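You operate a simulated robot arm through the tools that you are given. There is no shell and no other tool. Be economical: measure what you need, move in short steps, check, and stop when the job is done.

You run a simulated robot arm. Do the job below in one go: nothing can be reset, and whatever is moved stays where it is left.

JOB
Clip the net in the blue press twice with blue clips.
Fine: change the clip box, the old one goes on the bench; none wasted; the press's tray ends pulled out with the net in it.

Only the result counts: the job must be done as asked and must still hold three seconds after the hand-in. Knocking over, shifting, dropping, spilling or breaking anything else fails it.

ROBOT AND FRAMES
A 6-joint arm with a two-finger parallel gripper, fixed in place. Base frame: the origin is at the foot of the arm, x ahead of it, y to its left, z up; the work surface is at about z = 880. Lengths are in mm, angles in rad, forces in N, time in s.
With the tool pointing down near the work surface it reaches from about 260 to 660 mm from the base axis. Its first joint turns from -1.152 to 1.152 rad. Payload 2.9 kg.
The tool frame sits at the grasp point between the pads (the TCP): z along the fingers, y along the line on which they close. The tips reach 30 mm beyond it. The gripper opens to 110 mm. The fingers are 20 mm wide and 10 mm thick; the gripper's body (48 by 112 mm) begins 55 mm behind the TCP.
Orientation is told as [roll, pitch, yaw] about the base's x, y, z axes, in that order, counted from this pose: with the fingers straight down and closing along the base's y, the tool's x points along the base's -x, its y along +y and its z along -z.

CONTROLS
- The arm moves only by the tool move_arm. Its argument "series" is a list of rows, each a list of 3 entries, a list of its own where there are three numbers: the shift along the tool's x, y, z in units of 300 mm (1.0 is 300 mm), then the turn, a rotation vector about the tool's x, y, z in units of 180 degrees (1.0 is 180 degrees), then the opening in per cent of the stroke, from 0 (shut) to 100 (fully open). In form: [[[tx, ty, tz], [wx, wy, wz], gripper], ...]. A call has 1 to 12 rows; each row is the pose to reach, as a shift and turn from the pose commanded when the call began, along the tool's axes at that moment. A call with a number of a shift or a turn outside -1 to 1 is refused whole. Each row takes 0.2 s and may step no farther than 50 mm and 0.15 rad from the row before; otherwise, or with a gripper value out of range, the whole call is refused. Where a pose cannot be reached the arm comes as near as it can. A force on the tool above 40 N (or 10 N above the force at the start of the call, whichever is more), or a blocked arm, ends the call early, and 0.2 s more pass. The fingers move at their own pace (about 108 mm/s each) and stop on an object; they squeeze with about 29 N. The grip force told is the motor's: it shows also when the fingers shut on nothing. Time passes only in rows, and 0.2 s behind the last, so rows that repeat a pose let the fingers close. The reply holds the time, the measured pose of the TCP, the force on the tool along the base axes, the opening and the grip force, in the units named above and with some noise, and new pictures: "show" is both (left out), scene, wrist or none.
- Cameras (640 x 400 px; columns grow to the right, rows downward): "scene" is fixed at [74.9, 427.3, 1393.1]; the picture's right is [-0.78, -0.62, 0.00], its down [-0.29, 0.37, -0.88] and it looks along [0.55, -0.69, -0.47] (base axes); focal length 228 px, centre (320, 200). "wrist" rides on the gripper at [-36, 0, -57] in the tool frame; the picture's right is [0.00, -1.00, 0.00], its down [0.97, 0.00, -0.24] and it looks along [0.24, 0.00, 0.97] (tool axes); focal length 218 px, centre (320, 200).
- point_at(camera, pixels): for up to 12 pixels [column, row] of the newest picture of that camera ("zoom" is the newest enlarged one), the place [x, y, z] in the base frame of the surface seen there, good to about 3 mm. The clock stands still meanwhile.
- close_up(camera, box): a new picture of the part [left, top, right, bottom] of that camera's present view, enlarged. The clock stands still meanwhile.
- job_done(): hands the job in; it is judged then, once.

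Work in short steps. Measure before you move; look again where a grasp or a placing could have gone wrong, and mend it. You have 80 turns and 120 pictures in all, those below and enlarged ones among them. Open the gripper and draw the arm clear of the work before you hand the job in, unless the task says otherwise; then end with one line.

The tools are called by a JSON object that holds its "method" and its "body". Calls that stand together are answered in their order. move_arm: Moves the arm, as the interface text tells. Its arguments: {"type":"object","properties":{"series":{"type":"array","items":{"type":"array"}},"show":{"type":"string","enum":["both","scene","wrist","none"]}},"required":["series"]} The other tools are called the same way: point_at (camera, pixels) gives the place of the surface under pixels of a picture; close_up (camera, box) takes an enlarged picture of a part of a camera's view; job_done () hands the job in.

At the start:

```text
t: 0.0
tool_pos: [302.3, -94.8, 1338.0]
tool_rot: [0.0, -0.003, 0.001]
wrist_force: [0.9, -0.6, -0.5]
gripper_width: 109.9
finger_force: 0.0
```

scene: 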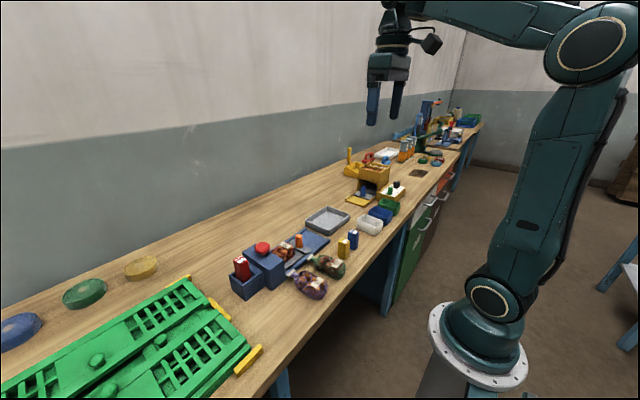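
wrist: 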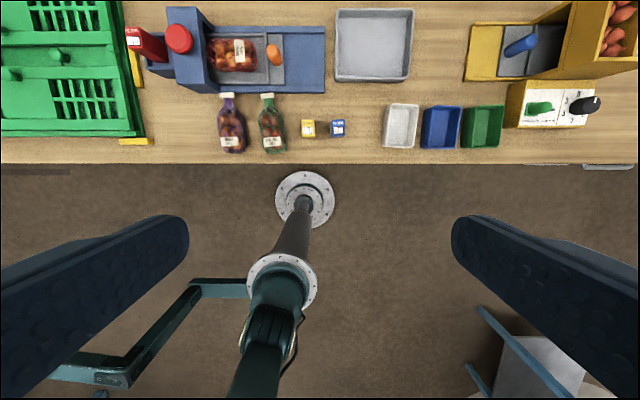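

The wrist view shows a blue press at about (250,50) with a net on its tray, a red box in its holder, and small yellow and blue boxes at (322,129). I'll take enlarged pictures of these first.

{"method": "close_up", "body": {"camera": "wrist", "box": [110, 0, 350, 160]}}

{"method": "close_up", "body": {"camera": "scene", "box": [210, 190, 410, 315]}}

{"method": "close_up", "body": {"camera": "wrist", "box": [400, 0, 640, 160]}}

```text
2.50 times, centred on (230, 80) of wrist
```

zoom: 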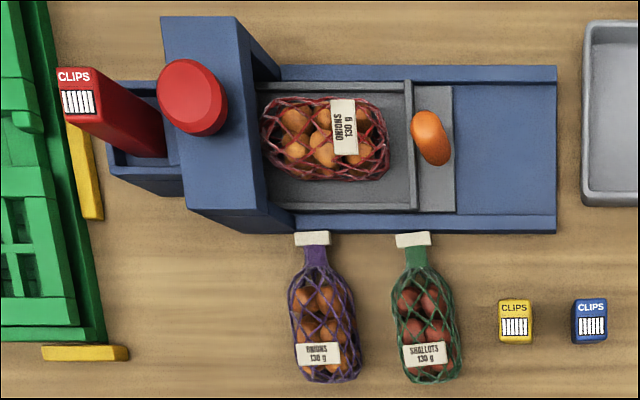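

```text
3.20 times, centred on (310, 252) of scene
```

zoom: 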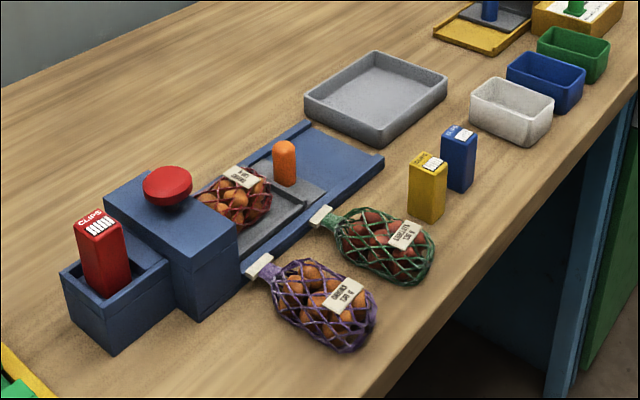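

```text
2.50 times, centred on (520, 80) of wrist
```

zoom: 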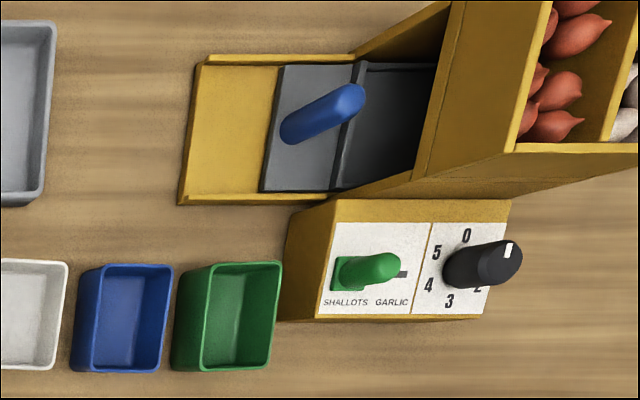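

I'll measure the press parts, boxes and nets from the wrist view.

{"method": "point_at", "body": {"camera": "wrist", "pixels": [[138, 30], [146, 32], [141, 40], [181, 38], [190, 12], [282, 56], [290, 70], [260, 70], [320, 60], [316, 122], [346, 122], [152, 73]]}}

{"method": "point_at", "body": {"camera": "scene", "pixels": [[239, 258], [234, 261], [247, 258], [244, 276], [262, 248], [299, 237], [299, 244], [299, 247], [354, 233], [344, 242], [350, 247], [235, 281]]}}

{"method": "close_up", "body": {"camera": "scene", "box": [225, 225, 305, 300]}}

```text
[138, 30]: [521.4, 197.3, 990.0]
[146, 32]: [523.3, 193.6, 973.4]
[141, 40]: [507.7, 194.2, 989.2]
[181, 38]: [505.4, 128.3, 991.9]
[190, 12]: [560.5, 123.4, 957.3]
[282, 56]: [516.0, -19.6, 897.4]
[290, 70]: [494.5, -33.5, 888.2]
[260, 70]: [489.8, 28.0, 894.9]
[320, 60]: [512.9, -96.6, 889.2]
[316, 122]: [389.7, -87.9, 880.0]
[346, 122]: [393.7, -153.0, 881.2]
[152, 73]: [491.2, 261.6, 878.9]
```

```text
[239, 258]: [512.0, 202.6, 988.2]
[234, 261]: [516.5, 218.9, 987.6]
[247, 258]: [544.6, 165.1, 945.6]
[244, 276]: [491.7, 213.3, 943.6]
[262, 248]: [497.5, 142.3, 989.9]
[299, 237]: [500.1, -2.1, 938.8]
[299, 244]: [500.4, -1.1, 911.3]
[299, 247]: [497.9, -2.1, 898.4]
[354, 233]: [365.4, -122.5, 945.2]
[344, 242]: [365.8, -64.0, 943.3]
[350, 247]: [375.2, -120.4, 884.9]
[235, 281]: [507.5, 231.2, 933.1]
```

```text
5.33 times, centred on (265, 262) of scene
```

zoom: 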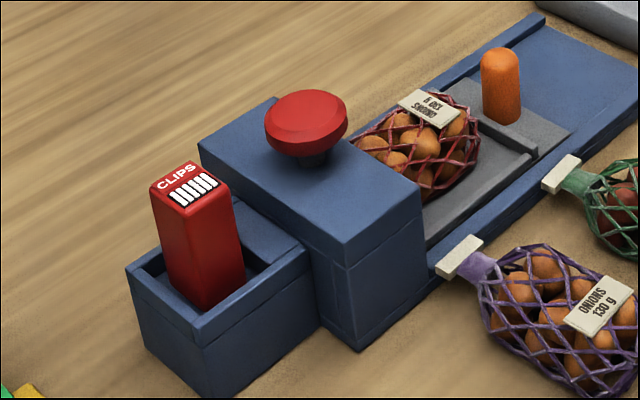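

Next, move over the clip magazine for a better view of it from above, staying about 150 mm above everything.

{"method": "move_arm", "body": {"series": [[[-0.084, 0.102, 0.058], [0, 0, 0], 100], [[-0.169, 0.204, 0.117], [0, 0, 0], 100], [[-0.253, 0.305, 0.176], [0, 0, 0], 100], [[-0.337, 0.407, 0.234], [0, 0, 0], 100], [[-0.422, 0.509, 0.293], [0, 0, 0], 100], [[-0.506, 0.611, 0.351], [0, 0, 0], 100], [[-0.59, 0.712, 0.41], [0, 0, 0], 100], [[-0.675, 0.814, 0.468], [0, 0, 0], 100], [[-0.759, 0.916, 0.527], [0, 0, 0], 100]]}}

```text
t: 2.0
tool_pos: [531.7, 181.9, 1180.2]
tool_rot: [0.001, -0.003, 0.001]
wrist_force: [0.2, 1.4, -0.6]
gripper_width: 109.8
finger_force: 0.2
```

scene: 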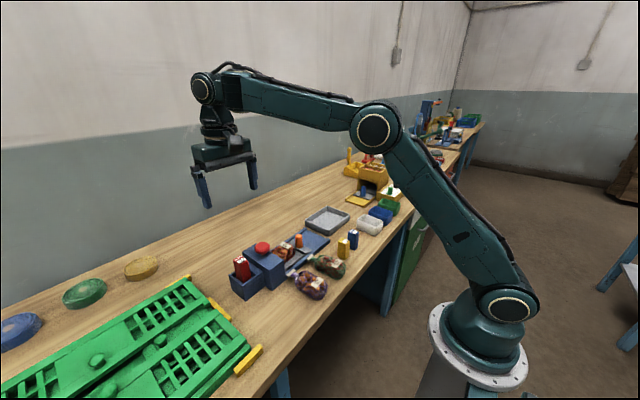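
wrist: 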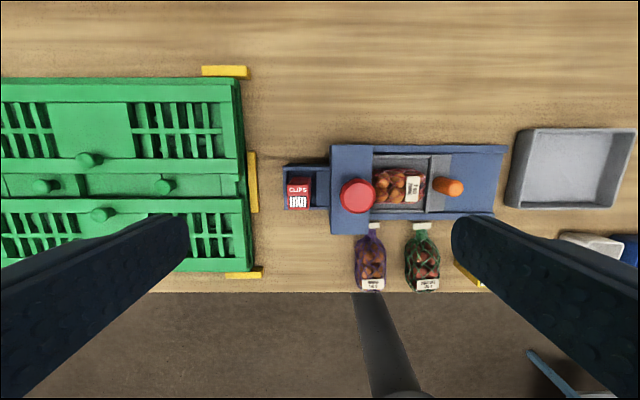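

Enlarging the press region and magazine.

{"method": "close_up", "body": {"camera": "wrist", "box": [270, 130, 430, 240]}}

{"method": "point_at", "body": {"camera": "wrist", "pixels": [[291, 180], [307, 180], [298, 190], [290, 206], [308, 206], [286, 167], [326, 167], [286, 208], [326, 208], [357, 195], [340, 195], [374, 195]]}}

{"method": "point_at", "body": {"camera": "wrist", "pixels": [[306, 171], [319, 190], [448, 187], [436, 187], [462, 187], [333, 148], [372, 148], [333, 232], [368, 232], [400, 186], [440, 205], [499, 214]]}}

```text
3.64 times, centred on (350, 185) of wrist
```

zoom: 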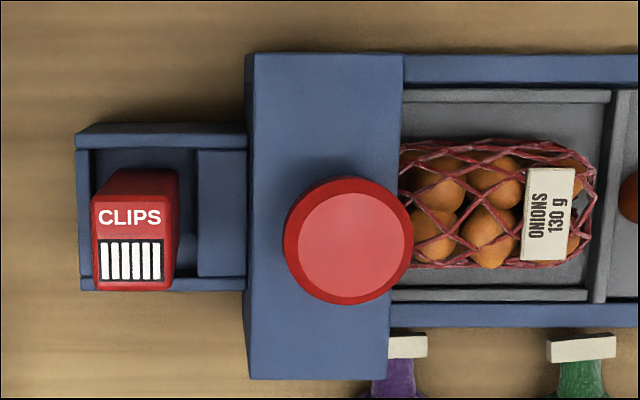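

```text
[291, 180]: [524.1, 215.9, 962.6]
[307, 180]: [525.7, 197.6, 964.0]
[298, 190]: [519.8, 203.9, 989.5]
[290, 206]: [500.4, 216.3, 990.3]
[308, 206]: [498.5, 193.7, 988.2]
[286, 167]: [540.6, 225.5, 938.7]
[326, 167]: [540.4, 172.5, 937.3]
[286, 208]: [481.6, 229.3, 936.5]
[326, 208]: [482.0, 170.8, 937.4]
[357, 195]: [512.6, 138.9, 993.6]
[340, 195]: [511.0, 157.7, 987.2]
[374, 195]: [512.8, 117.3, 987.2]
```

```text
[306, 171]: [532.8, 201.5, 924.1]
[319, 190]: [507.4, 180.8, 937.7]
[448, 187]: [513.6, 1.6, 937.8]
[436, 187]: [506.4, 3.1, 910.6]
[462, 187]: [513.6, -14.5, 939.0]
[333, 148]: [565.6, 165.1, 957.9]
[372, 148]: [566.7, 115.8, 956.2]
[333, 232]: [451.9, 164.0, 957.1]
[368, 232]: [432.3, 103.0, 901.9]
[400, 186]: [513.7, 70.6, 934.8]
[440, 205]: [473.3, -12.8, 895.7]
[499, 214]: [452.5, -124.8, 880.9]
```

The red box's top centre is about (511,205), with its top at z 990 and the slot rim at z 937. I'll go above it at z≈1050 with the opening at about 40 mm and check.

{"method": "move_arm", "body": {"series": [[[0.022, 0.027, 0.144], [0, 0, 0], 60], [[0.045, 0.053, 0.288], [0, 0, 0], 36], [[0.067, 0.08, 0.433], [0, 0, 0], 36], [[0.067, 0.08, 0.433], [0, 0, 0], 36]]}}

```text
t: 3.0
tool_pos: [510.4, 205.4, 1049.4]
tool_rot: [0.0, -0.005, 0.002]
wrist_force: [0.0, -0.6, 0.4]
gripper_width: 39.7
finger_force: 0.0
```

scene: 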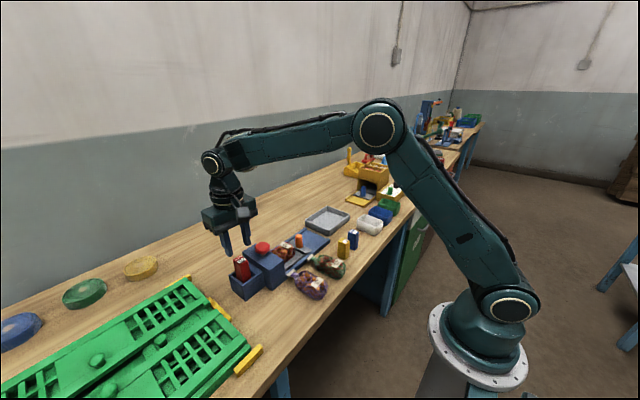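
wrist: 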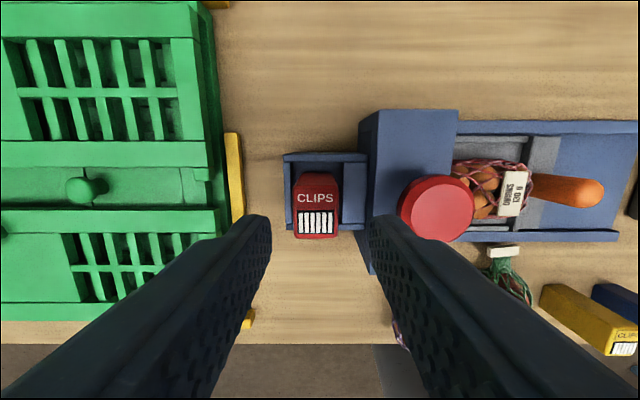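

The box is between the fingers. I'll re-measure it closely from here, along with the slot.

{"method": "point_at", "body": {"camera": "wrist", "pixels": [[297, 190], [336, 190], [297, 236], [336, 236], [316, 214], [293, 162], [358, 162], [316, 166], [342, 200], [352, 200], [289, 200], [345, 222]]}}

```text
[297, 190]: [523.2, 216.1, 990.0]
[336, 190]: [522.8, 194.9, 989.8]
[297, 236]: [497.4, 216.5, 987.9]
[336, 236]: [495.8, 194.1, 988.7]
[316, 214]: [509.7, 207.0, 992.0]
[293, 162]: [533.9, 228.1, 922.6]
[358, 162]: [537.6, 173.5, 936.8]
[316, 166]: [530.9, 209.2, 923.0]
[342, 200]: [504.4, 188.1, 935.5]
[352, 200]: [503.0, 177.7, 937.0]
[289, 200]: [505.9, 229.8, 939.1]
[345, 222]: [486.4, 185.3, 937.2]
```

The box is centred at (510,205), so I'll descend 77 mm straight down and close on it.

{"method": "move_arm", "body": {"series": [[[0, 0, 0.1], [0, 0, 0], 36], [[0, 0, 0.2], [0, 0, 0], 36], [[0, 0, 0.258], [0, 0, 0], 36], [[0, 0, 0.258], [0, 0, 0], 15], [[0, 0, 0.258], [0, 0, 0], 10]]}}

```text
t: 4.2
tool_pos: [511.0, 203.9, 972.4]
tool_rot: [0.0, -0.004, 0.001]
wrist_force: [0.5, 0.8, 1.8]
gripper_width: 24.9
finger_force: 28.7
```

scene: 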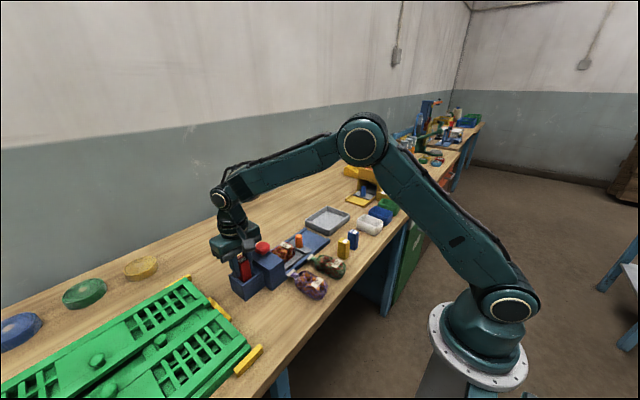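
wrist: 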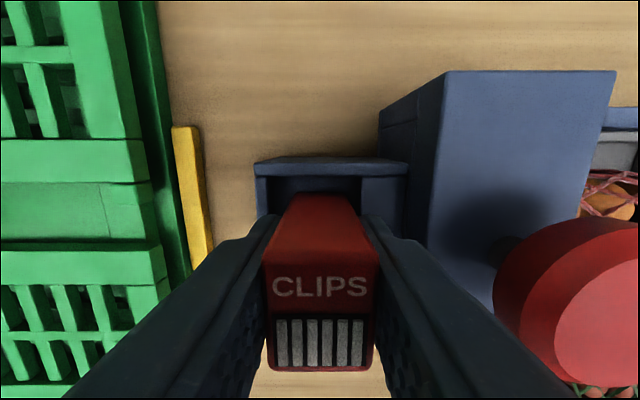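

The grip is on (24.9 mm, 29 N), so I'll lift straight up 100 mm.

{"method": "move_arm", "body": {"series": [[[0, 0, -0.08], [0, 0, 0], 10], [[0, 0, -0.2], [0, 0, 0], 10], [[0, 0, -0.333], [0, 0, 0], 10], [[0, 0, -0.333], [0, 0, 0], 10]]}}

```text
t: 5.2
tool_pos: [511.3, 204.3, 1073.9]
tool_rot: [-0.001, -0.002, 0.002]
wrist_force: [0.2, 0.2, -0.5]
gripper_width: 25.1
finger_force: 29.0
```

scene: 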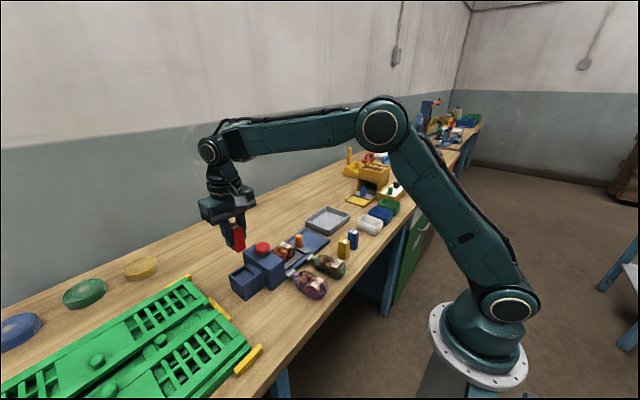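
wrist: 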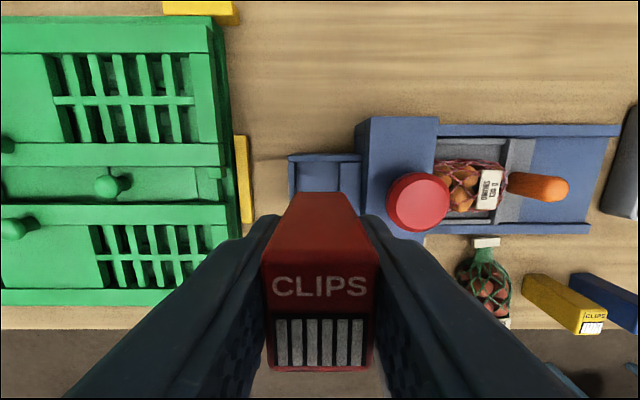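

The box is out. The bench in front of the magazine, around (415,205), looks clear; I'll check the surface there and where the edge is.

{"method": "point_at", "body": {"camera": "scene", "pixels": [[262, 307], [275, 305], [285, 312], [270, 322], [262, 345], [290, 335], [250, 310], [307, 300], [255, 352]]}}

{"method": "close_up", "body": {"camera": "wrist", "box": [275, 110, 455, 222]}}

```text
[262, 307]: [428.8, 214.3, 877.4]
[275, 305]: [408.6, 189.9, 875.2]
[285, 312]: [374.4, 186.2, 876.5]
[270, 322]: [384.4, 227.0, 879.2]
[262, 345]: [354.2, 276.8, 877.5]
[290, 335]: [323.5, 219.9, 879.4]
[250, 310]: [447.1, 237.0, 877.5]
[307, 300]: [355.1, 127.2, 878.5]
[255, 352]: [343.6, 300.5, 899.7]
```

```text
3.56 times, centred on (365, 166) of wrist
```

zoom: 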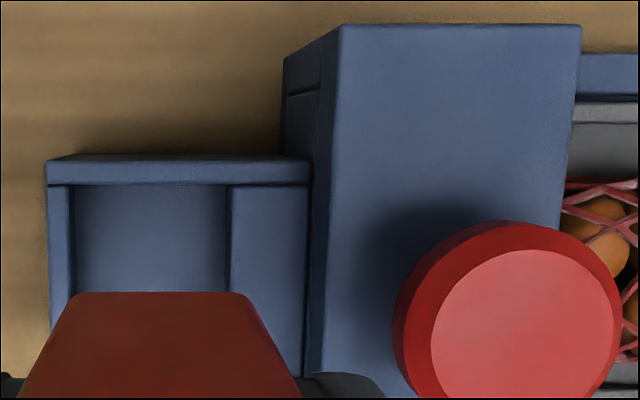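

The bench is free there (z≈878), with the edge near x≈320. I'll carry the red box to (408,200) and lower it to just above the surface.

{"method": "move_arm", "body": {"series": [[[0.115, -0.005, 0], [0, 0, 0], 10], [[0.23, -0.01, 0], [0, 0, 0], 10], [[0.343, -0.014, 0], [0, 0, 0], 10], [[0.343, -0.014, 0.12], [0, 0, 0], 10], [[0.343, -0.014, 0.25], [0, 0, 0], 10], [[0.343, -0.014, 0.37], [0, 0, 0], 10], [[0.343, -0.014, 0.45], [0, 0, 0], 10], [[0.343, -0.014, 0.45], [0, 0, 0], 10]]}}

```text
t: 7.0
tool_pos: [407.2, 200.5, 937.7]
tool_rot: [0.0, -0.004, 0.002]
wrist_force: [0.8, 0.4, 0.1]
gripper_width: 25.2
finger_force: 28.9
```

scene: 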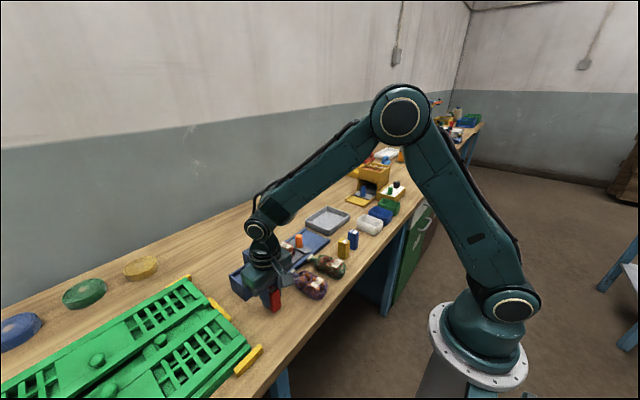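
wrist: 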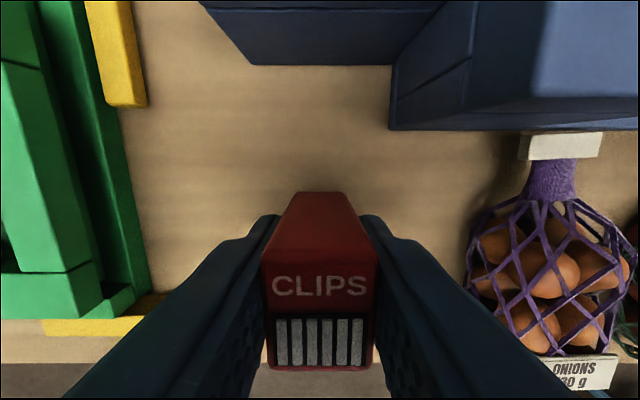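

It should be a few mm above the bench; I'll lower it in small steps.

{"method": "move_arm", "body": {"series": [[[0, 0, 0.008], [0, 0, 0], 10], [[0, 0, 0.015], [0, 0, 0], 10], [[0, 0, 0.022], [0, 0, 0], 10], [[0, 0, 0.022], [0, 0, 0], 10]], "show": "wrist"}}

```text
t: 8.0
tool_pos: [408.2, 199.7, 931.2]
tool_rot: [0.0, -0.003, 0.002]
wrist_force: [-0.7, 0.6, -0.1]
gripper_width: 25.2
finger_force: 29.1
```

wrist: 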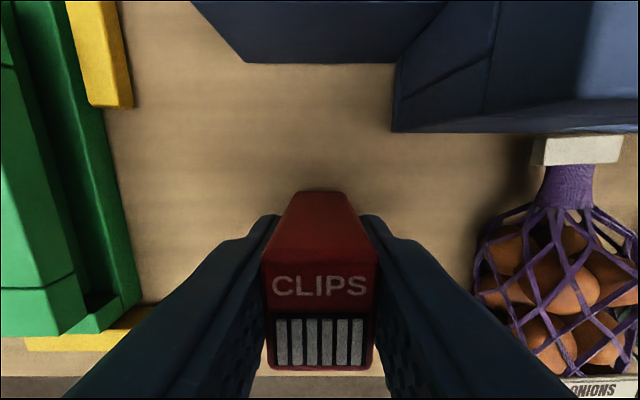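

No contact yet; continuing down in 1.5 mm steps.

{"method": "move_arm", "body": {"series": [[[0, 0, 0.004], [0, 0, 0], 10], [[0, 0, 0.008], [0, 0, 0], 10], [[0, 0, 0.011], [0, 0, 0], 10], [[0, 0, 0.011], [0, 0, 0], 10]], "show": "none"}}

```text
t: 9.0
tool_pos: [408.6, 200.7, 928.4]
tool_rot: [-0.001, -0.005, 0.002]
wrist_force: [-6.7, -2.3, 22.9]
gripper_width: 25.1
finger_force: 29.3
```

Contact is made at 22.9 N, so I'll release and rise.

{"method": "move_arm", "body": {"series": [[[0, 0, 0.006], [0, 0, 0], 10], [[0, 0, 0.004], [0, 0, 0], 36], [[0, 0, 0.004], [0, 0, 0], 36], [[0, 0, -0.1], [0, 0, 0], 36], [[0, 0, -0.25], [0, 0, 0], 36], [[0, 0, -0.4], [0, 0, 0], 36]]}}

```text
t: 10.4
tool_pos: [409.1, 202.5, 1048.2]
tool_rot: [-0.002, -0.005, 0.003]
wrist_force: [0.2, 0.3, 0.3]
gripper_width: 39.9
finger_force: 0.0
```

scene: 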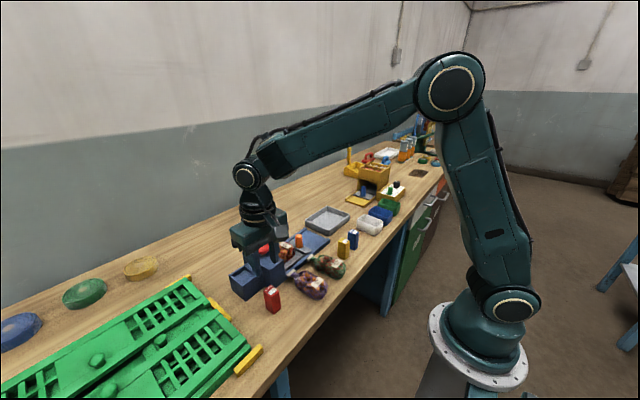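
wrist: 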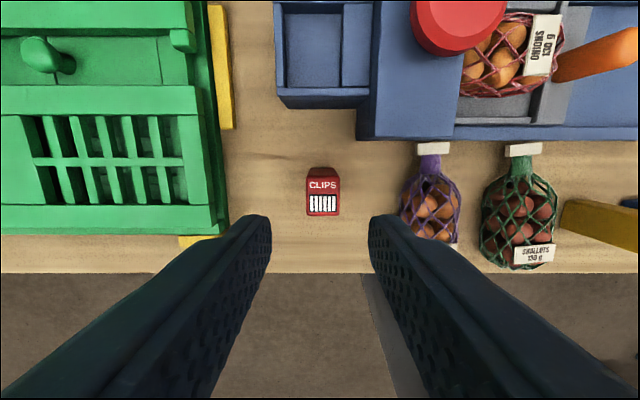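

The red box stands on the bench. I'll measure the empty slot and then go to the blue box.

{"method": "point_at", "body": {"camera": "wrist", "pixels": [[287, 17], [339, 17], [287, 84], [340, 84], [280, 50], [285, 50], [313, 50], [338, 50], [345, 50], [312, 90], [312, 8], [312, 14]]}}

{"method": "move_arm", "body": {"series": [[[0.0, -0.15, -0.05], [0, 0, 0], 36], [[0.0, -0.3, -0.1], [0, 0, 0], 36], [[0.0, -0.45, -0.1], [0, 0, 0], 36], [[-0.01, -0.6, -0.1], [0, 0, 0], 36], [[-0.02, -0.75, -0.1], [0, 0, 0], 36], [[-0.04, -0.9, -0.1], [0, 0, 0], 36], [[-0.04, -1.0, -0.1], [0, 0, 0], 36]]}}

```text
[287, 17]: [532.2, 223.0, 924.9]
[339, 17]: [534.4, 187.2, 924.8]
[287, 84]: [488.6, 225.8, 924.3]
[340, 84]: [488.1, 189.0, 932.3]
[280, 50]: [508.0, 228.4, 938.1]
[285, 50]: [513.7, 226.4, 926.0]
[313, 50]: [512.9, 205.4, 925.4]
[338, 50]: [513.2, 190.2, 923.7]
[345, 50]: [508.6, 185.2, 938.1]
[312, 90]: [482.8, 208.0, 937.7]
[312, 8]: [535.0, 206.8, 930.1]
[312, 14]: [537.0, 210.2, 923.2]
```

```text
t: 12.0
tool_pos: [418.5, -100.6, 1077.7]
tool_rot: [0.001, -0.001, 0.001]
wrist_force: [0.0, -0.1, 0.8]
gripper_width: 39.8
finger_force: 0.1
```

scene: 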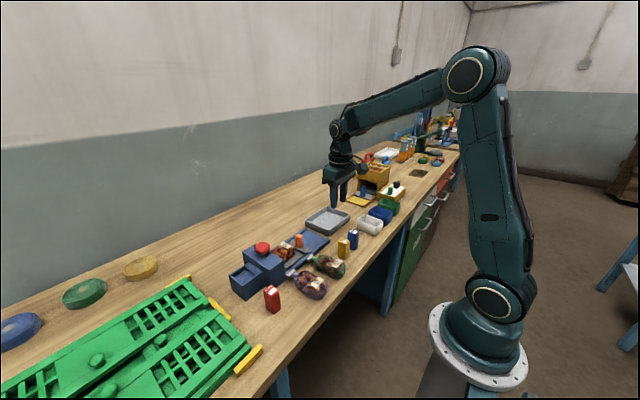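
wrist: 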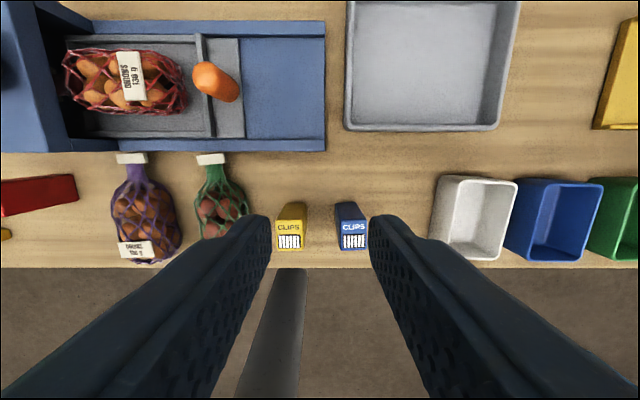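

The slot interior is x≈486–536, y≈187–226, floor z≈924. Now the blue box measurement.

{"method": "point_at", "body": {"camera": "wrist", "pixels": [[342, 223], [366, 223], [343, 247], [367, 247], [354, 236], [278, 236], [301, 236], [352, 207], [434, 200], [437, 245]]}}

{"method": "close_up", "body": {"camera": "wrist", "box": [260, 190, 400, 270]}}

```text
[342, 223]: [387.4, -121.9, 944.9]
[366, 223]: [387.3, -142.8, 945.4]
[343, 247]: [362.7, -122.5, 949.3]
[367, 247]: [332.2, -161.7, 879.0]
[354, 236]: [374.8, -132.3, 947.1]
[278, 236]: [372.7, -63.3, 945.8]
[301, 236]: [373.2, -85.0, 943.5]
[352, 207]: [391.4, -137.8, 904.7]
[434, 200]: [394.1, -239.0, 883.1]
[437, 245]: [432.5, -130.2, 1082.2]
```

```text
4.57 times, centred on (330, 230) of wrist
```

zoom: 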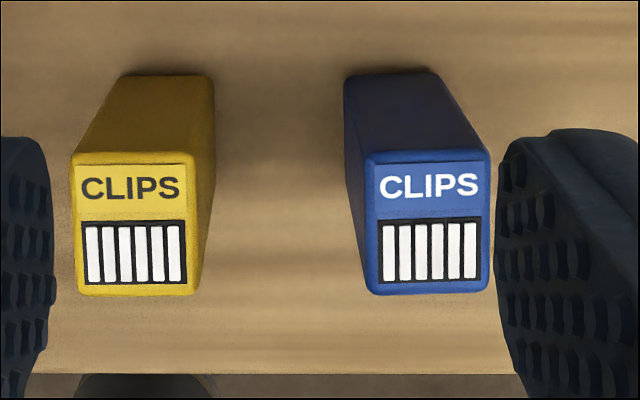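

The blue box centre is about (375,-132.5). I'll go above it first with the tips just over its top.

{"method": "move_arm", "body": {"series": [[[0.145, -0.106, 0], [0, 0, 0], 36], [[0.145, -0.106, 0.1], [0, 0, 0], 36], [[0.145, -0.106, 0.22], [0, 0, 0], 36], [[0.145, -0.106, 0.29], [0, 0, 0], 36], [[0.145, -0.106, 0.29], [0, 0, 0], 36]], "show": "wrist"}}

```text
refused: row 1 steps farther than a row can; nothing moved
```

Row 1 was 54 mm, so I'll split it.

{"method": "move_arm", "body": {"series": [[[0.072, -0.053, 0], [0, 0, 0], 36], [[0.145, -0.106, 0], [0, 0, 0], 36], [[0.145, -0.106, 0.1], [0, 0, 0], 36], [[0.145, -0.106, 0.22], [0, 0, 0], 36], [[0.145, -0.106, 0.29], [0, 0, 0], 36], [[0.145, -0.106, 0.29], [0, 0, 0], 36]], "show": "wrist"}}

```text
t: 13.4
tool_pos: [376.6, -131.6, 989.3]
tool_rot: [0.001, -0.003, 0.001]
wrist_force: [-0.9, 0.4, -0.7]
gripper_width: 39.5
finger_force: 0.0
```

wrist: 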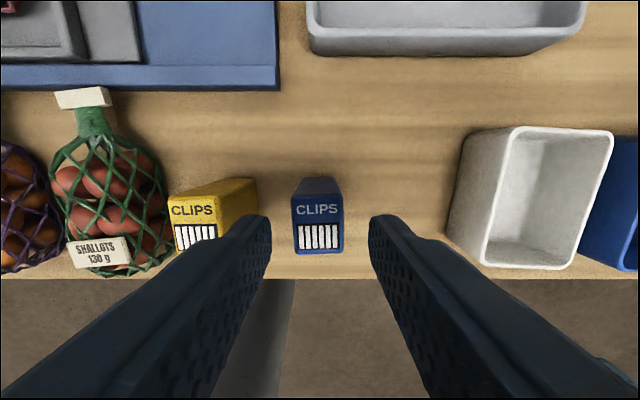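

The box is centred at column 318. I'll descend 60 mm and grip.

{"method": "move_arm", "body": {"series": [[[0, 0, 0.08], [0, 0, 0], 36], [[0, 0, 0.16], [0, 0, 0], 36], [[0, 0, 0.2], [0, 0, 0], 36], [[0, 0, 0.2], [0, 0, 0], 15], [[0, 0, 0.2], [0, 0, 0], 10]], "show": "wrist"}}

```text
t: 14.6
tool_pos: [376.2, -132.4, 931.0]
tool_rot: [0.0, -0.004, 0.001]
wrist_force: [-0.1, 0.3, 4.6]
gripper_width: 25.2
finger_force: 29.3
```

wrist: 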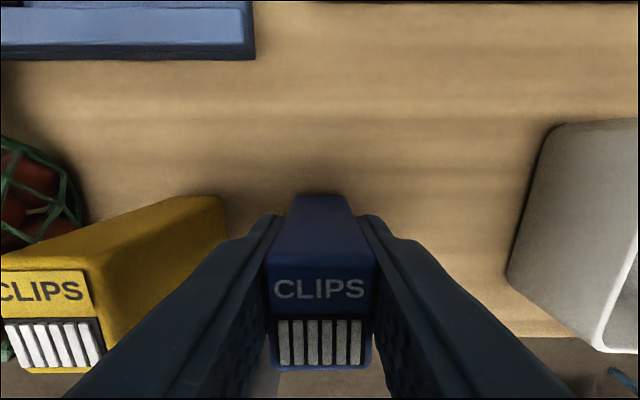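

Gripped at 25.2 mm. I'll lift 150 mm and carry it toward the magazine.

{"method": "move_arm", "body": {"series": [[[0, 0, -0.1], [0, 0, 0], 10], [[0, 0, -0.25], [0, 0, 0], 10], [[0, 0, -0.4], [0, 0, 0], 10], [[0, 0, -0.5], [0, 0, 0], 10], [[-0.07, 0.14, -0.5], [0, 0, 0], 10], [[-0.14, 0.28, -0.5], [0, 0, 0], 10], [[-0.21, 0.42, -0.5], [0, 0, 0], 10], [[-0.28, 0.56, -0.5], [0, 0, 0], 10], [[-0.35, 0.7, -0.5], [0, 0, 0], 10], [[-0.42, 0.84, -0.5], [0, 0, 0], 10], [[-0.446, 0.99, -0.5], [0, 0, 0], 10]], "show": "wrist"}}

```text
t: 17.0
tool_pos: [511.1, 165.5, 1081.7]
tool_rot: [-0.003, -0.002, 0.0]
wrist_force: [-0.8, -0.2, -0.1]
gripper_width: 25.5
finger_force: 29.0
```

wrist: 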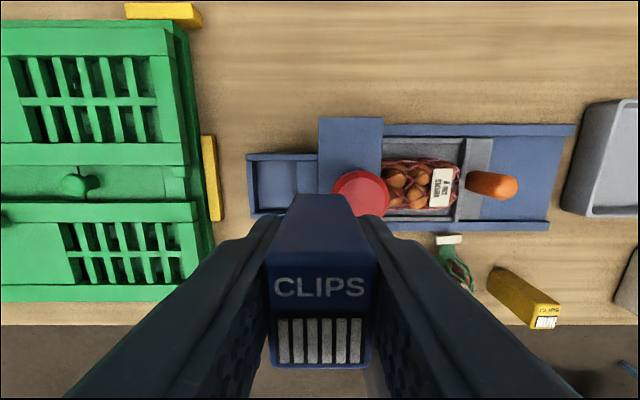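

Next, shift 40 mm in y and lower to about 10 mm above the slot floor.

{"method": "move_arm", "body": {"series": [[[0, 0.132, 0], [0, 0, 0], 10], [[0, 0.132, 0], [0, 0, 0], 10], [[0, 0.132, 0.12], [0, 0, 0], 10], [[0, 0.132, 0.24], [0, 0, 0], 10], [[0, 0.132, 0.315], [0, 0, 0], 10], [[0, 0.132, 0.315], [0, 0, 0], 10]]}}

```text
t: 18.4
tool_pos: [509.9, 206.3, 986.4]
tool_rot: [0.001, -0.003, 0.002]
wrist_force: [0.9, -0.1, -0.8]
gripper_width: 25.2
finger_force: 28.7
```

scene: 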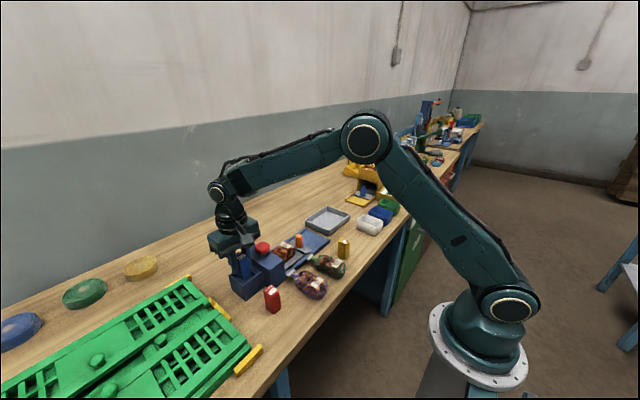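
wrist: 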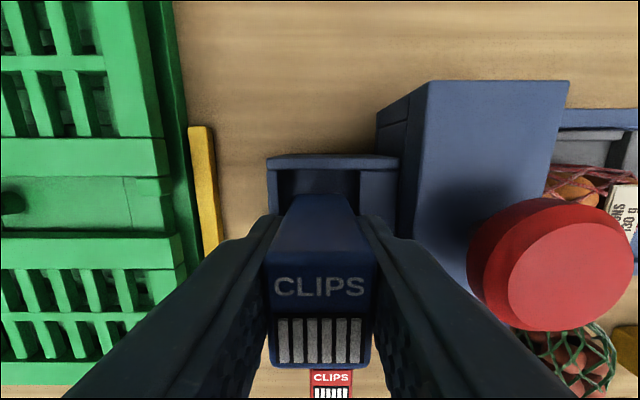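

Aligned over the slot; lowering in fine steps to contact.

{"method": "move_arm", "body": {"series": [[[0, 0, 0.01], [0, 0, 0], 10], [[0, 0, 0.02], [0, 0, 0], 10], [[0, 0, 0.026], [0, 0, 0], 10], [[0, 0, 0.031], [0, 0, 0], 10], [[0, 0, 0.035], [0, 0, 0], 10], [[0, 0, 0.035], [0, 0, 0], 10]], "show": "none"}}

```text
t: 19.8
tool_pos: [511.0, 204.4, 976.4]
tool_rot: [0.0, -0.004, 0.004]
wrist_force: [-0.4, -0.5, 0.0]
gripper_width: 25.3
finger_force: 29.3
```

{"method": "move_arm", "body": {"series": [[[0, 0, 0.004], [0, 0, 0], 10], [[0, 0, 0.008], [0, 0, 0], 10], [[0, 0, 0.008], [0, 0, 0], 10]], "show": "none"}}

```text
t: 20.6
tool_pos: [510.4, 204.8, 974.5]
tool_rot: [0.001, -0.005, 0.002]
wrist_force: [-4.5, -0.6, 13.0]
gripper_width: 25.3
finger_force: 28.9
```

Contact with the slot floor at 13 N. I'll release and rise.

{"method": "move_arm", "body": {"series": [[[0, 0, 0.001], [0, 0, 0], 10], [[0, 0, 0.001], [0, 0, 0], 34], [[0, 0, 0.001], [0, 0, 0], 34], [[0, 0, -0.1], [0, 0, 0], 34], [[0, 0, -0.25], [0, 0, 0], 34], [[0, 0, -0.33], [0, 0, 0], 34]]}}

```text
t: 22.0
tool_pos: [510.8, 203.8, 1072.5]
tool_rot: [0.001, -0.002, 0.003]
wrist_force: [0.2, 0.6, -0.1]
gripper_width: 37.6
finger_force: 0.2
```

scene: 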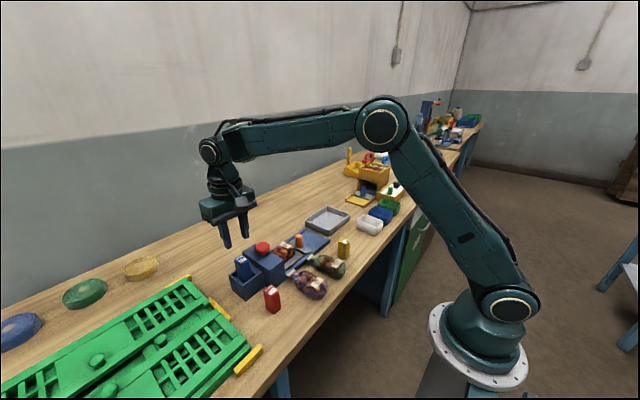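
wrist: 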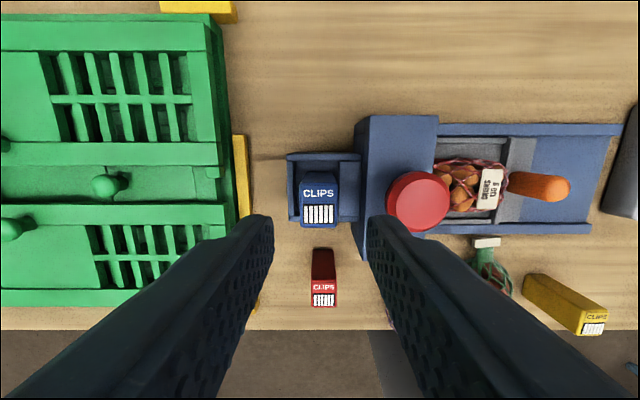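

The blue box stands in the slot. Now I'll inspect the tray, handle and tunnel in detail.

{"method": "close_up", "body": {"camera": "scene", "box": [225, 215, 345, 290]}}

{"method": "point_at", "body": {"camera": "wrist", "pixels": [[555, 178], [555, 198], [566, 187], [512, 185], [505, 150], [503, 215], [527, 150], [490, 190], [445, 130], [445, 233], [440, 143], [400, 200]]}}

```text
5.33 times, centred on (285, 252) of scene
```

zoom: 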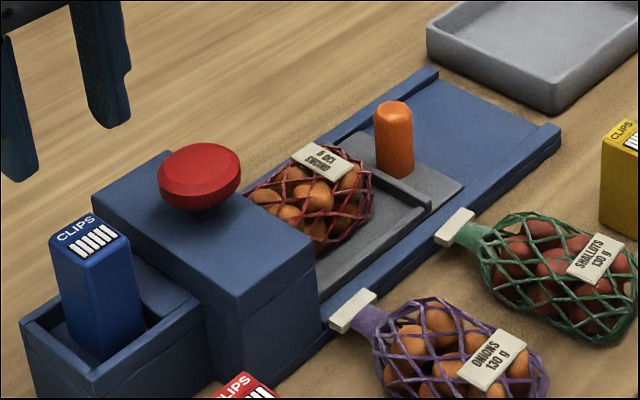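

```text
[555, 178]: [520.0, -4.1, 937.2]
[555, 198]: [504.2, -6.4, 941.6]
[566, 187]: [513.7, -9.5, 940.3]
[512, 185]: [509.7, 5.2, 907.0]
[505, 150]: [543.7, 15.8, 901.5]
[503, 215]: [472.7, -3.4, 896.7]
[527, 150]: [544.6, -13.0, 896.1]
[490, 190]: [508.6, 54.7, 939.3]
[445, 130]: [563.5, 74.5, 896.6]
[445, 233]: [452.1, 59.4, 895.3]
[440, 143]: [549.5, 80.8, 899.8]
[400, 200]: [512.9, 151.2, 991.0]
```

The handle centre is about (511,-2) with its top at z 940, so I'll go above it while yawing 90° so the fingers close along x. I'll then grip its upper part, which keeps the gripper body above the red button.

{"method": "move_arm", "body": {"series": [[[0, -0.062, 0], [0, 0, 0.04545], 34], [[0, -0.125, 0], [0, 0, 0.0909], 34], [[0, -0.187, 0], [0, 0, 0.13636], 34], [[0, -0.25, 0], [0, 0, 0.1818], 34], [[0, -0.312, 0], [0, 0, 0.22727], 34], [[0, -0.374, 0], [0, 0, 0.2727], 34], [[0, -0.437, 0], [0, 0, 0.31818], 34], [[0, -0.499, 0], [0, 0, 0.3636], 34], [[0, -0.561, 0], [0, 0, 0.40909], 34], [[0, -0.624, 0], [0, 0, 0.4545], 34], [[0, -0.686, 0], [0, 0, 0.5], 34]]}}

```text
t: 24.4
tool_pos: [510.3, -1.4, 1072.8]
tool_rot: [0.004, 0.002, -1.572]
wrist_force: [-0.3, -0.3, -0.7]
gripper_width: 37.2
finger_force: 0.0
```

scene: 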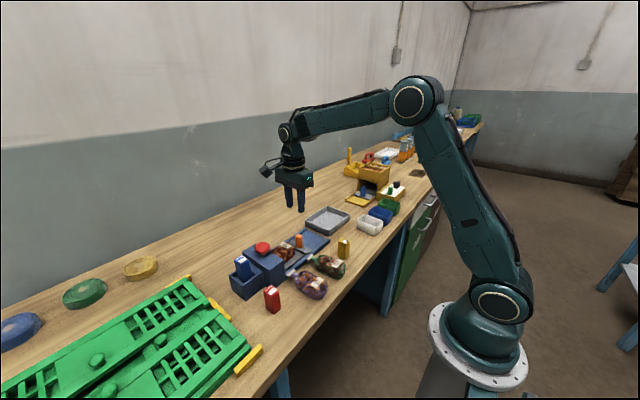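
wrist: 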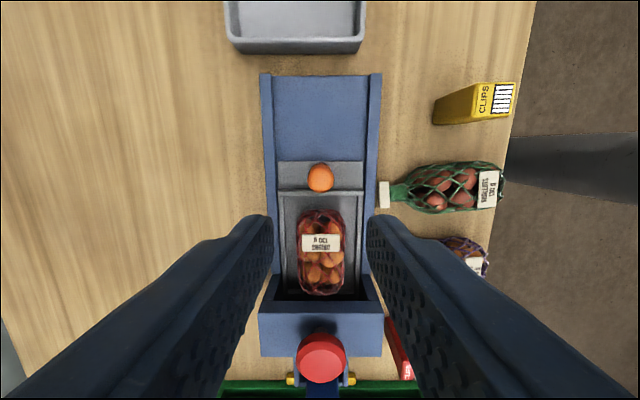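

The view is now looking along the press. I'll re-measure the handle and tunnel.

{"method": "point_at", "body": {"camera": "wrist", "pixels": [[321, 172], [311, 172], [331, 172], [321, 164], [321, 187], [290, 180], [355, 180], [320, 193], [285, 240], [320, 292], [300, 310], [320, 335]]}}

{"method": "close_up", "body": {"camera": "wrist", "box": [240, 150, 400, 390]}}

```text
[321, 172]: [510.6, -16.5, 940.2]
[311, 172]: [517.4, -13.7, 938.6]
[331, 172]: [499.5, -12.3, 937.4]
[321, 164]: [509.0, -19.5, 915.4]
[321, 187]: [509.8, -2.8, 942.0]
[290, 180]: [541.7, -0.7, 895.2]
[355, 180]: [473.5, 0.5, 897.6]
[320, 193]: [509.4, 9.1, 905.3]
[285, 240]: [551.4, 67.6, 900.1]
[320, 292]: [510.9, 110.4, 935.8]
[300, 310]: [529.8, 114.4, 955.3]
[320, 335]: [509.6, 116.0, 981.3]
```

```text
1.67 times, centred on (320, 270) of wrist
```

zoom: 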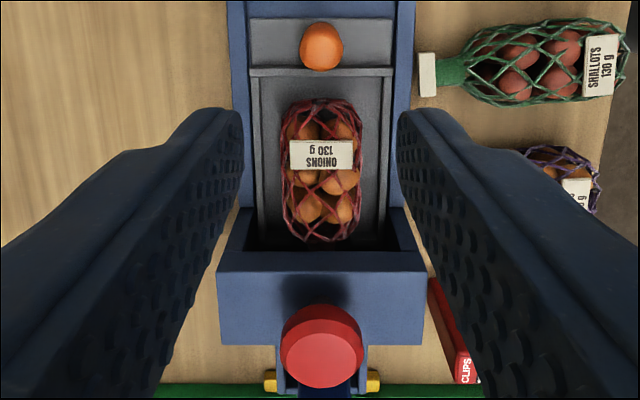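

The handle's top spans y≈-18 to 0, so its centre is about (510,-9). I'll descend to TCP z≈946 and close on it.

{"method": "move_arm", "body": {"series": [[[-0.027, 0, 0.13], [0, 0, 0], 34], [[-0.027, 0, 0.26], [0, 0, 0], 34], [[-0.027, 0, 0.36], [0, 0, 0], 34], [[-0.027, 0, 0.423], [0, 0, 0], 34], [[-0.027, 0, 0.423], [0, 0, 0], 8], [[-0.027, 0, 0.423], [0, 0, 0], 5]]}}

```text
t: 25.8
tool_pos: [508.8, -8.8, 946.2]
tool_rot: [0.006, 0.0, -1.571]
wrist_force: [6.1, -1.0, 0.9]
gripper_width: 23.6
finger_force: 45.4
```

scene: 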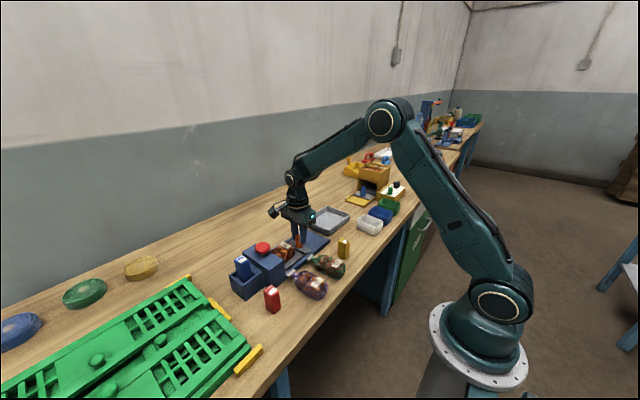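
wrist: 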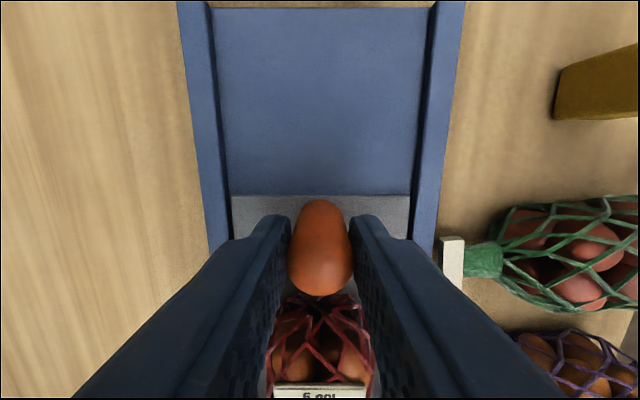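

The handle is gripped (23.6 mm). I'll push the tray in along +y (tool +x), slowly, 48 mm first.

{"method": "move_arm", "body": {"series": [[[0.02, 0, 0], [0, 0, 0], 5], [[0.05, 0, 0], [0, 0, 0], 5], [[0.08, 0, 0], [0, 0, 0], 5], [[0.11, 0, 0], [0, 0, 0], 5], [[0.135, 0, 0], [0, 0, 0], 5], [[0.16, 0, 0], [0, 0, 0], 5]]}}

```text
t: 27.1
tool_pos: [510.2, 27.5, 945.1]
tool_rot: [0.002, -0.014, -1.595]
wrist_force: [-1.7, -5.2, 0.9]
gripper_width: 5.0
finger_force: 0.1
stopped in row 6: the force on the tool passed its limit (the readings are from after the stop); the commanded pose is now the measured one
```

scene: 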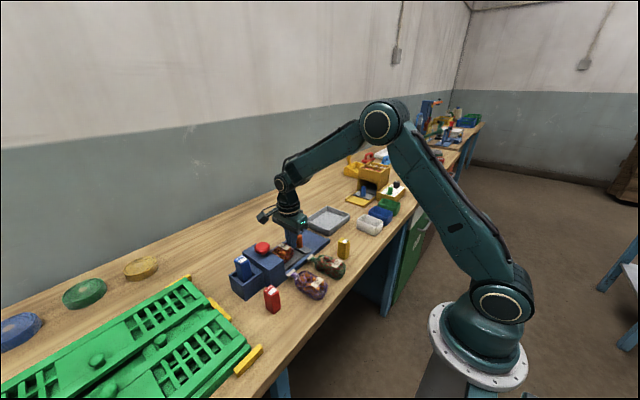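
wrist: 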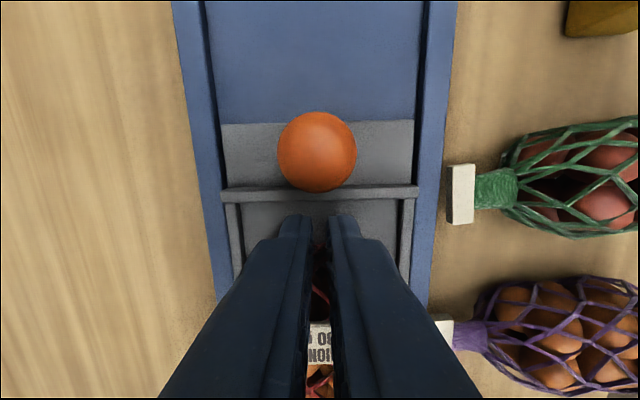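

The fingers slipped off the handle and are now ahead of it, near the net. I'll rise straight up and look.

{"method": "move_arm", "body": {"series": [[[0, 0, -0.1], [0, 0, 0], 5], [[0, 0, -0.22], [0, 0, 0], 5], [[-0.1, 0, -0.36], [0, 0, 0], 5], [[-0.2, 0, -0.42], [0, 0, 0], 5], [[-0.2, 0, -0.42], [0, 0, 0], 5]]}}

{"method": "close_up", "body": {"camera": "scene", "box": [225, 215, 345, 290]}}

```text
refused: row 3 steps farther than a row can; nothing moved
```

```text
5.33 times, centred on (285, 252) of scene
```

zoom: 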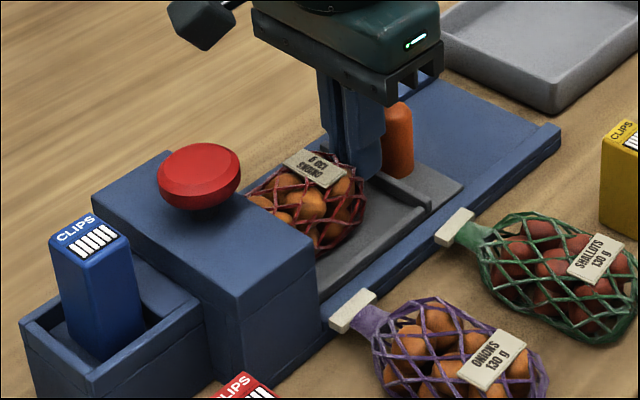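

{"method": "move_arm", "body": {"series": [[[0, 0, -0.1], [0, 0, 0], 5], [[0, 0, -0.22], [0, 0, 0], 5], [[-0.1, 0, -0.32], [0, 0, 0], 5], [[-0.2, 0, -0.42], [0, 0, 0], 5], [[-0.2, 0, -0.42], [0, 0, 0], 5]]}}

{"method": "close_up", "body": {"camera": "wrist", "box": [200, 100, 440, 390]}}

{"method": "close_up", "body": {"camera": "scene", "box": [225, 215, 345, 290]}}

```text
t: 28.4
tool_pos: [507.1, -31.3, 1072.6]
tool_rot: [0.001, -0.01, -1.593]
wrist_force: [0.1, -0.4, 0.8]
gripper_width: 5.7
finger_force: 0.0
```

scene: 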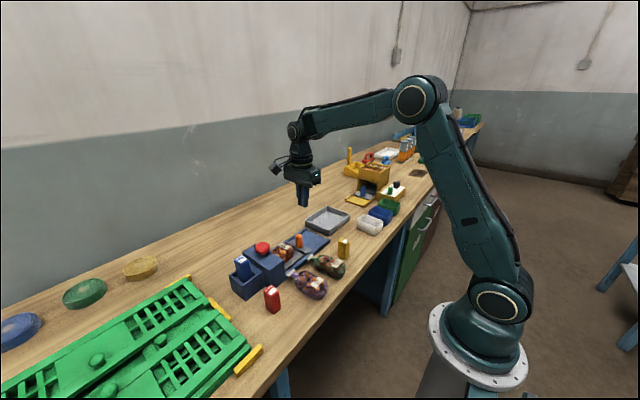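
wrist: 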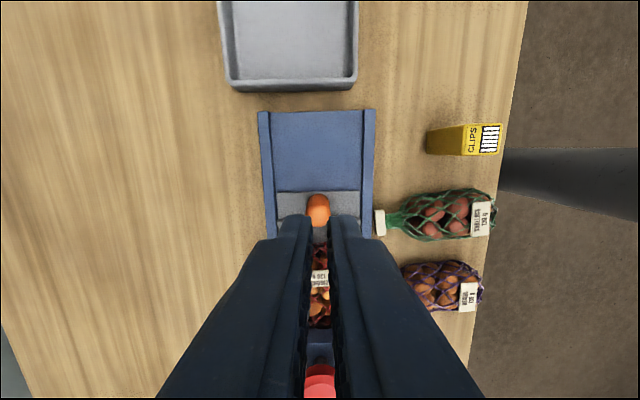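

```text
1.38 times, centred on (320, 245) of wrist
```

zoom: 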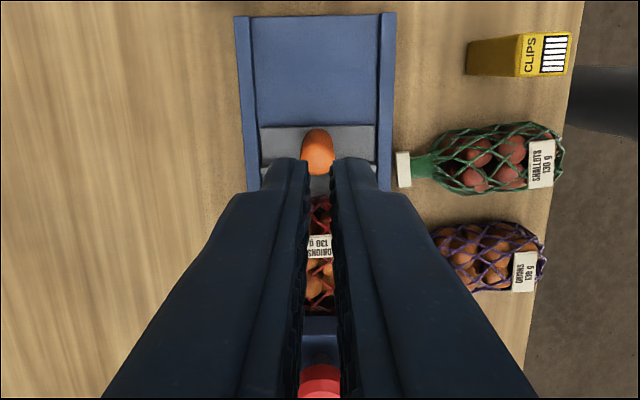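

```text
5.33 times, centred on (285, 252) of scene
```

zoom: 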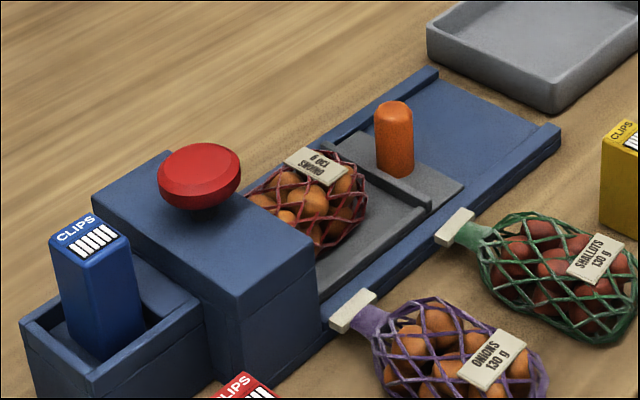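

The tray and handle haven't moved, and the net shifted only a few mm within the tray. I'll now push from behind the handle with closed fingers, descending at y≈-37 to TCP z≈934 (tips about 8 mm above the plate).

{"method": "move_arm", "body": {"series": [[[-0.02, 0.01, 0.0], [0, 0, -0.007], 0], [[-0.02, 0.01, 0.15], [0, 0, -0.007], 0], [[-0.02, 0.01, 0.3], [0, 0, -0.007], 0], [[-0.02, 0.01, 0.4], [0, 0, -0.007], 0], [[-0.02, 0.01, 0.462], [0, 0, -0.007], 0], [[-0.02, 0.01, 0.462], [0, 0, -0.007], 0]]}}

```text
t: 29.8
tool_pos: [512.6, -38.1, 934.5]
tool_rot: [0.001, -0.01, -1.57]
wrist_force: [0.6, 0.1, -0.7]
gripper_width: 0.0
finger_force: 28.5
```

scene: 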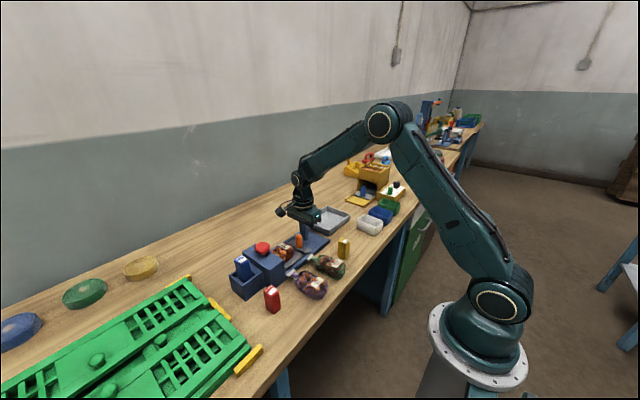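
wrist: 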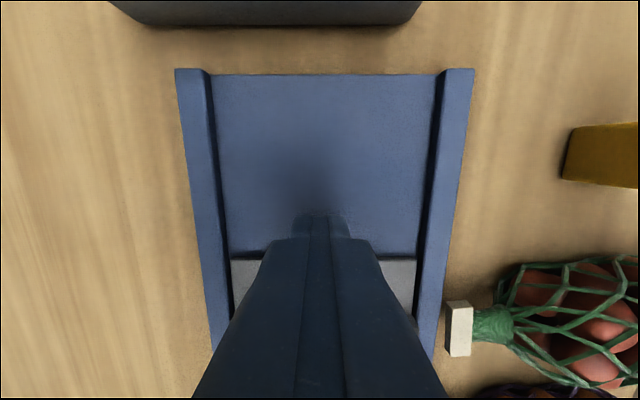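

In position behind the handle. I'll push +y in small steps, recentring x by -2 mm.

{"method": "move_arm", "body": {"series": [[[0.015, -0.008, 0], [0, 0, 0], 0], [[0.03, -0.008, 0], [0, 0, 0], 0], [[0.045, -0.008, 0], [0, 0, 0], 0], [[0.06, -0.008, 0], [0, 0, 0], 0], [[0.075, -0.008, 0], [0, 0, 0], 0], [[0.09, -0.008, 0], [0, 0, 0], 0], [[0.105, -0.008, 0], [0, 0, 0], 0], [[0.12, -0.008, 0], [0, 0, 0], 0]]}}

```text
t: 30.8
tool_pos: [509.6, -29.0, 933.3]
tool_rot: [0.004, -0.02, -1.592]
wrist_force: [0.8, -9.4, 0.2]
gripper_width: 0.0
finger_force: 28.7
stopped in row 5: the force on the tool passed its limit (the readings are from after the stop); the commanded pose is now the measured one
```

scene: 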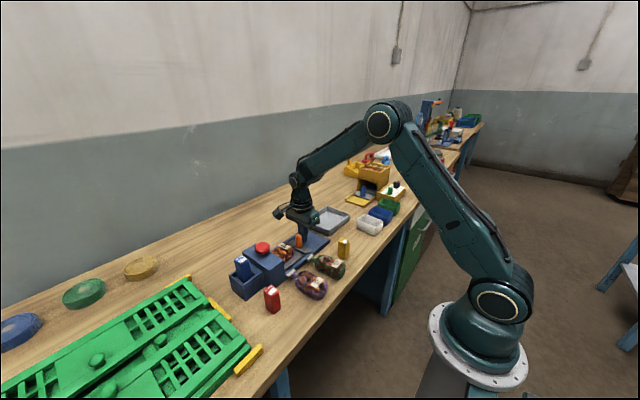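
wrist: 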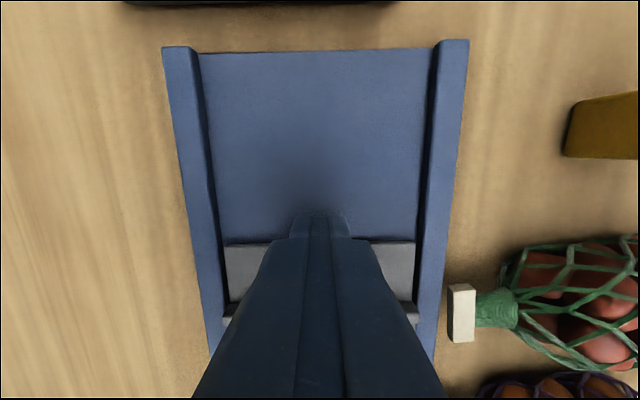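

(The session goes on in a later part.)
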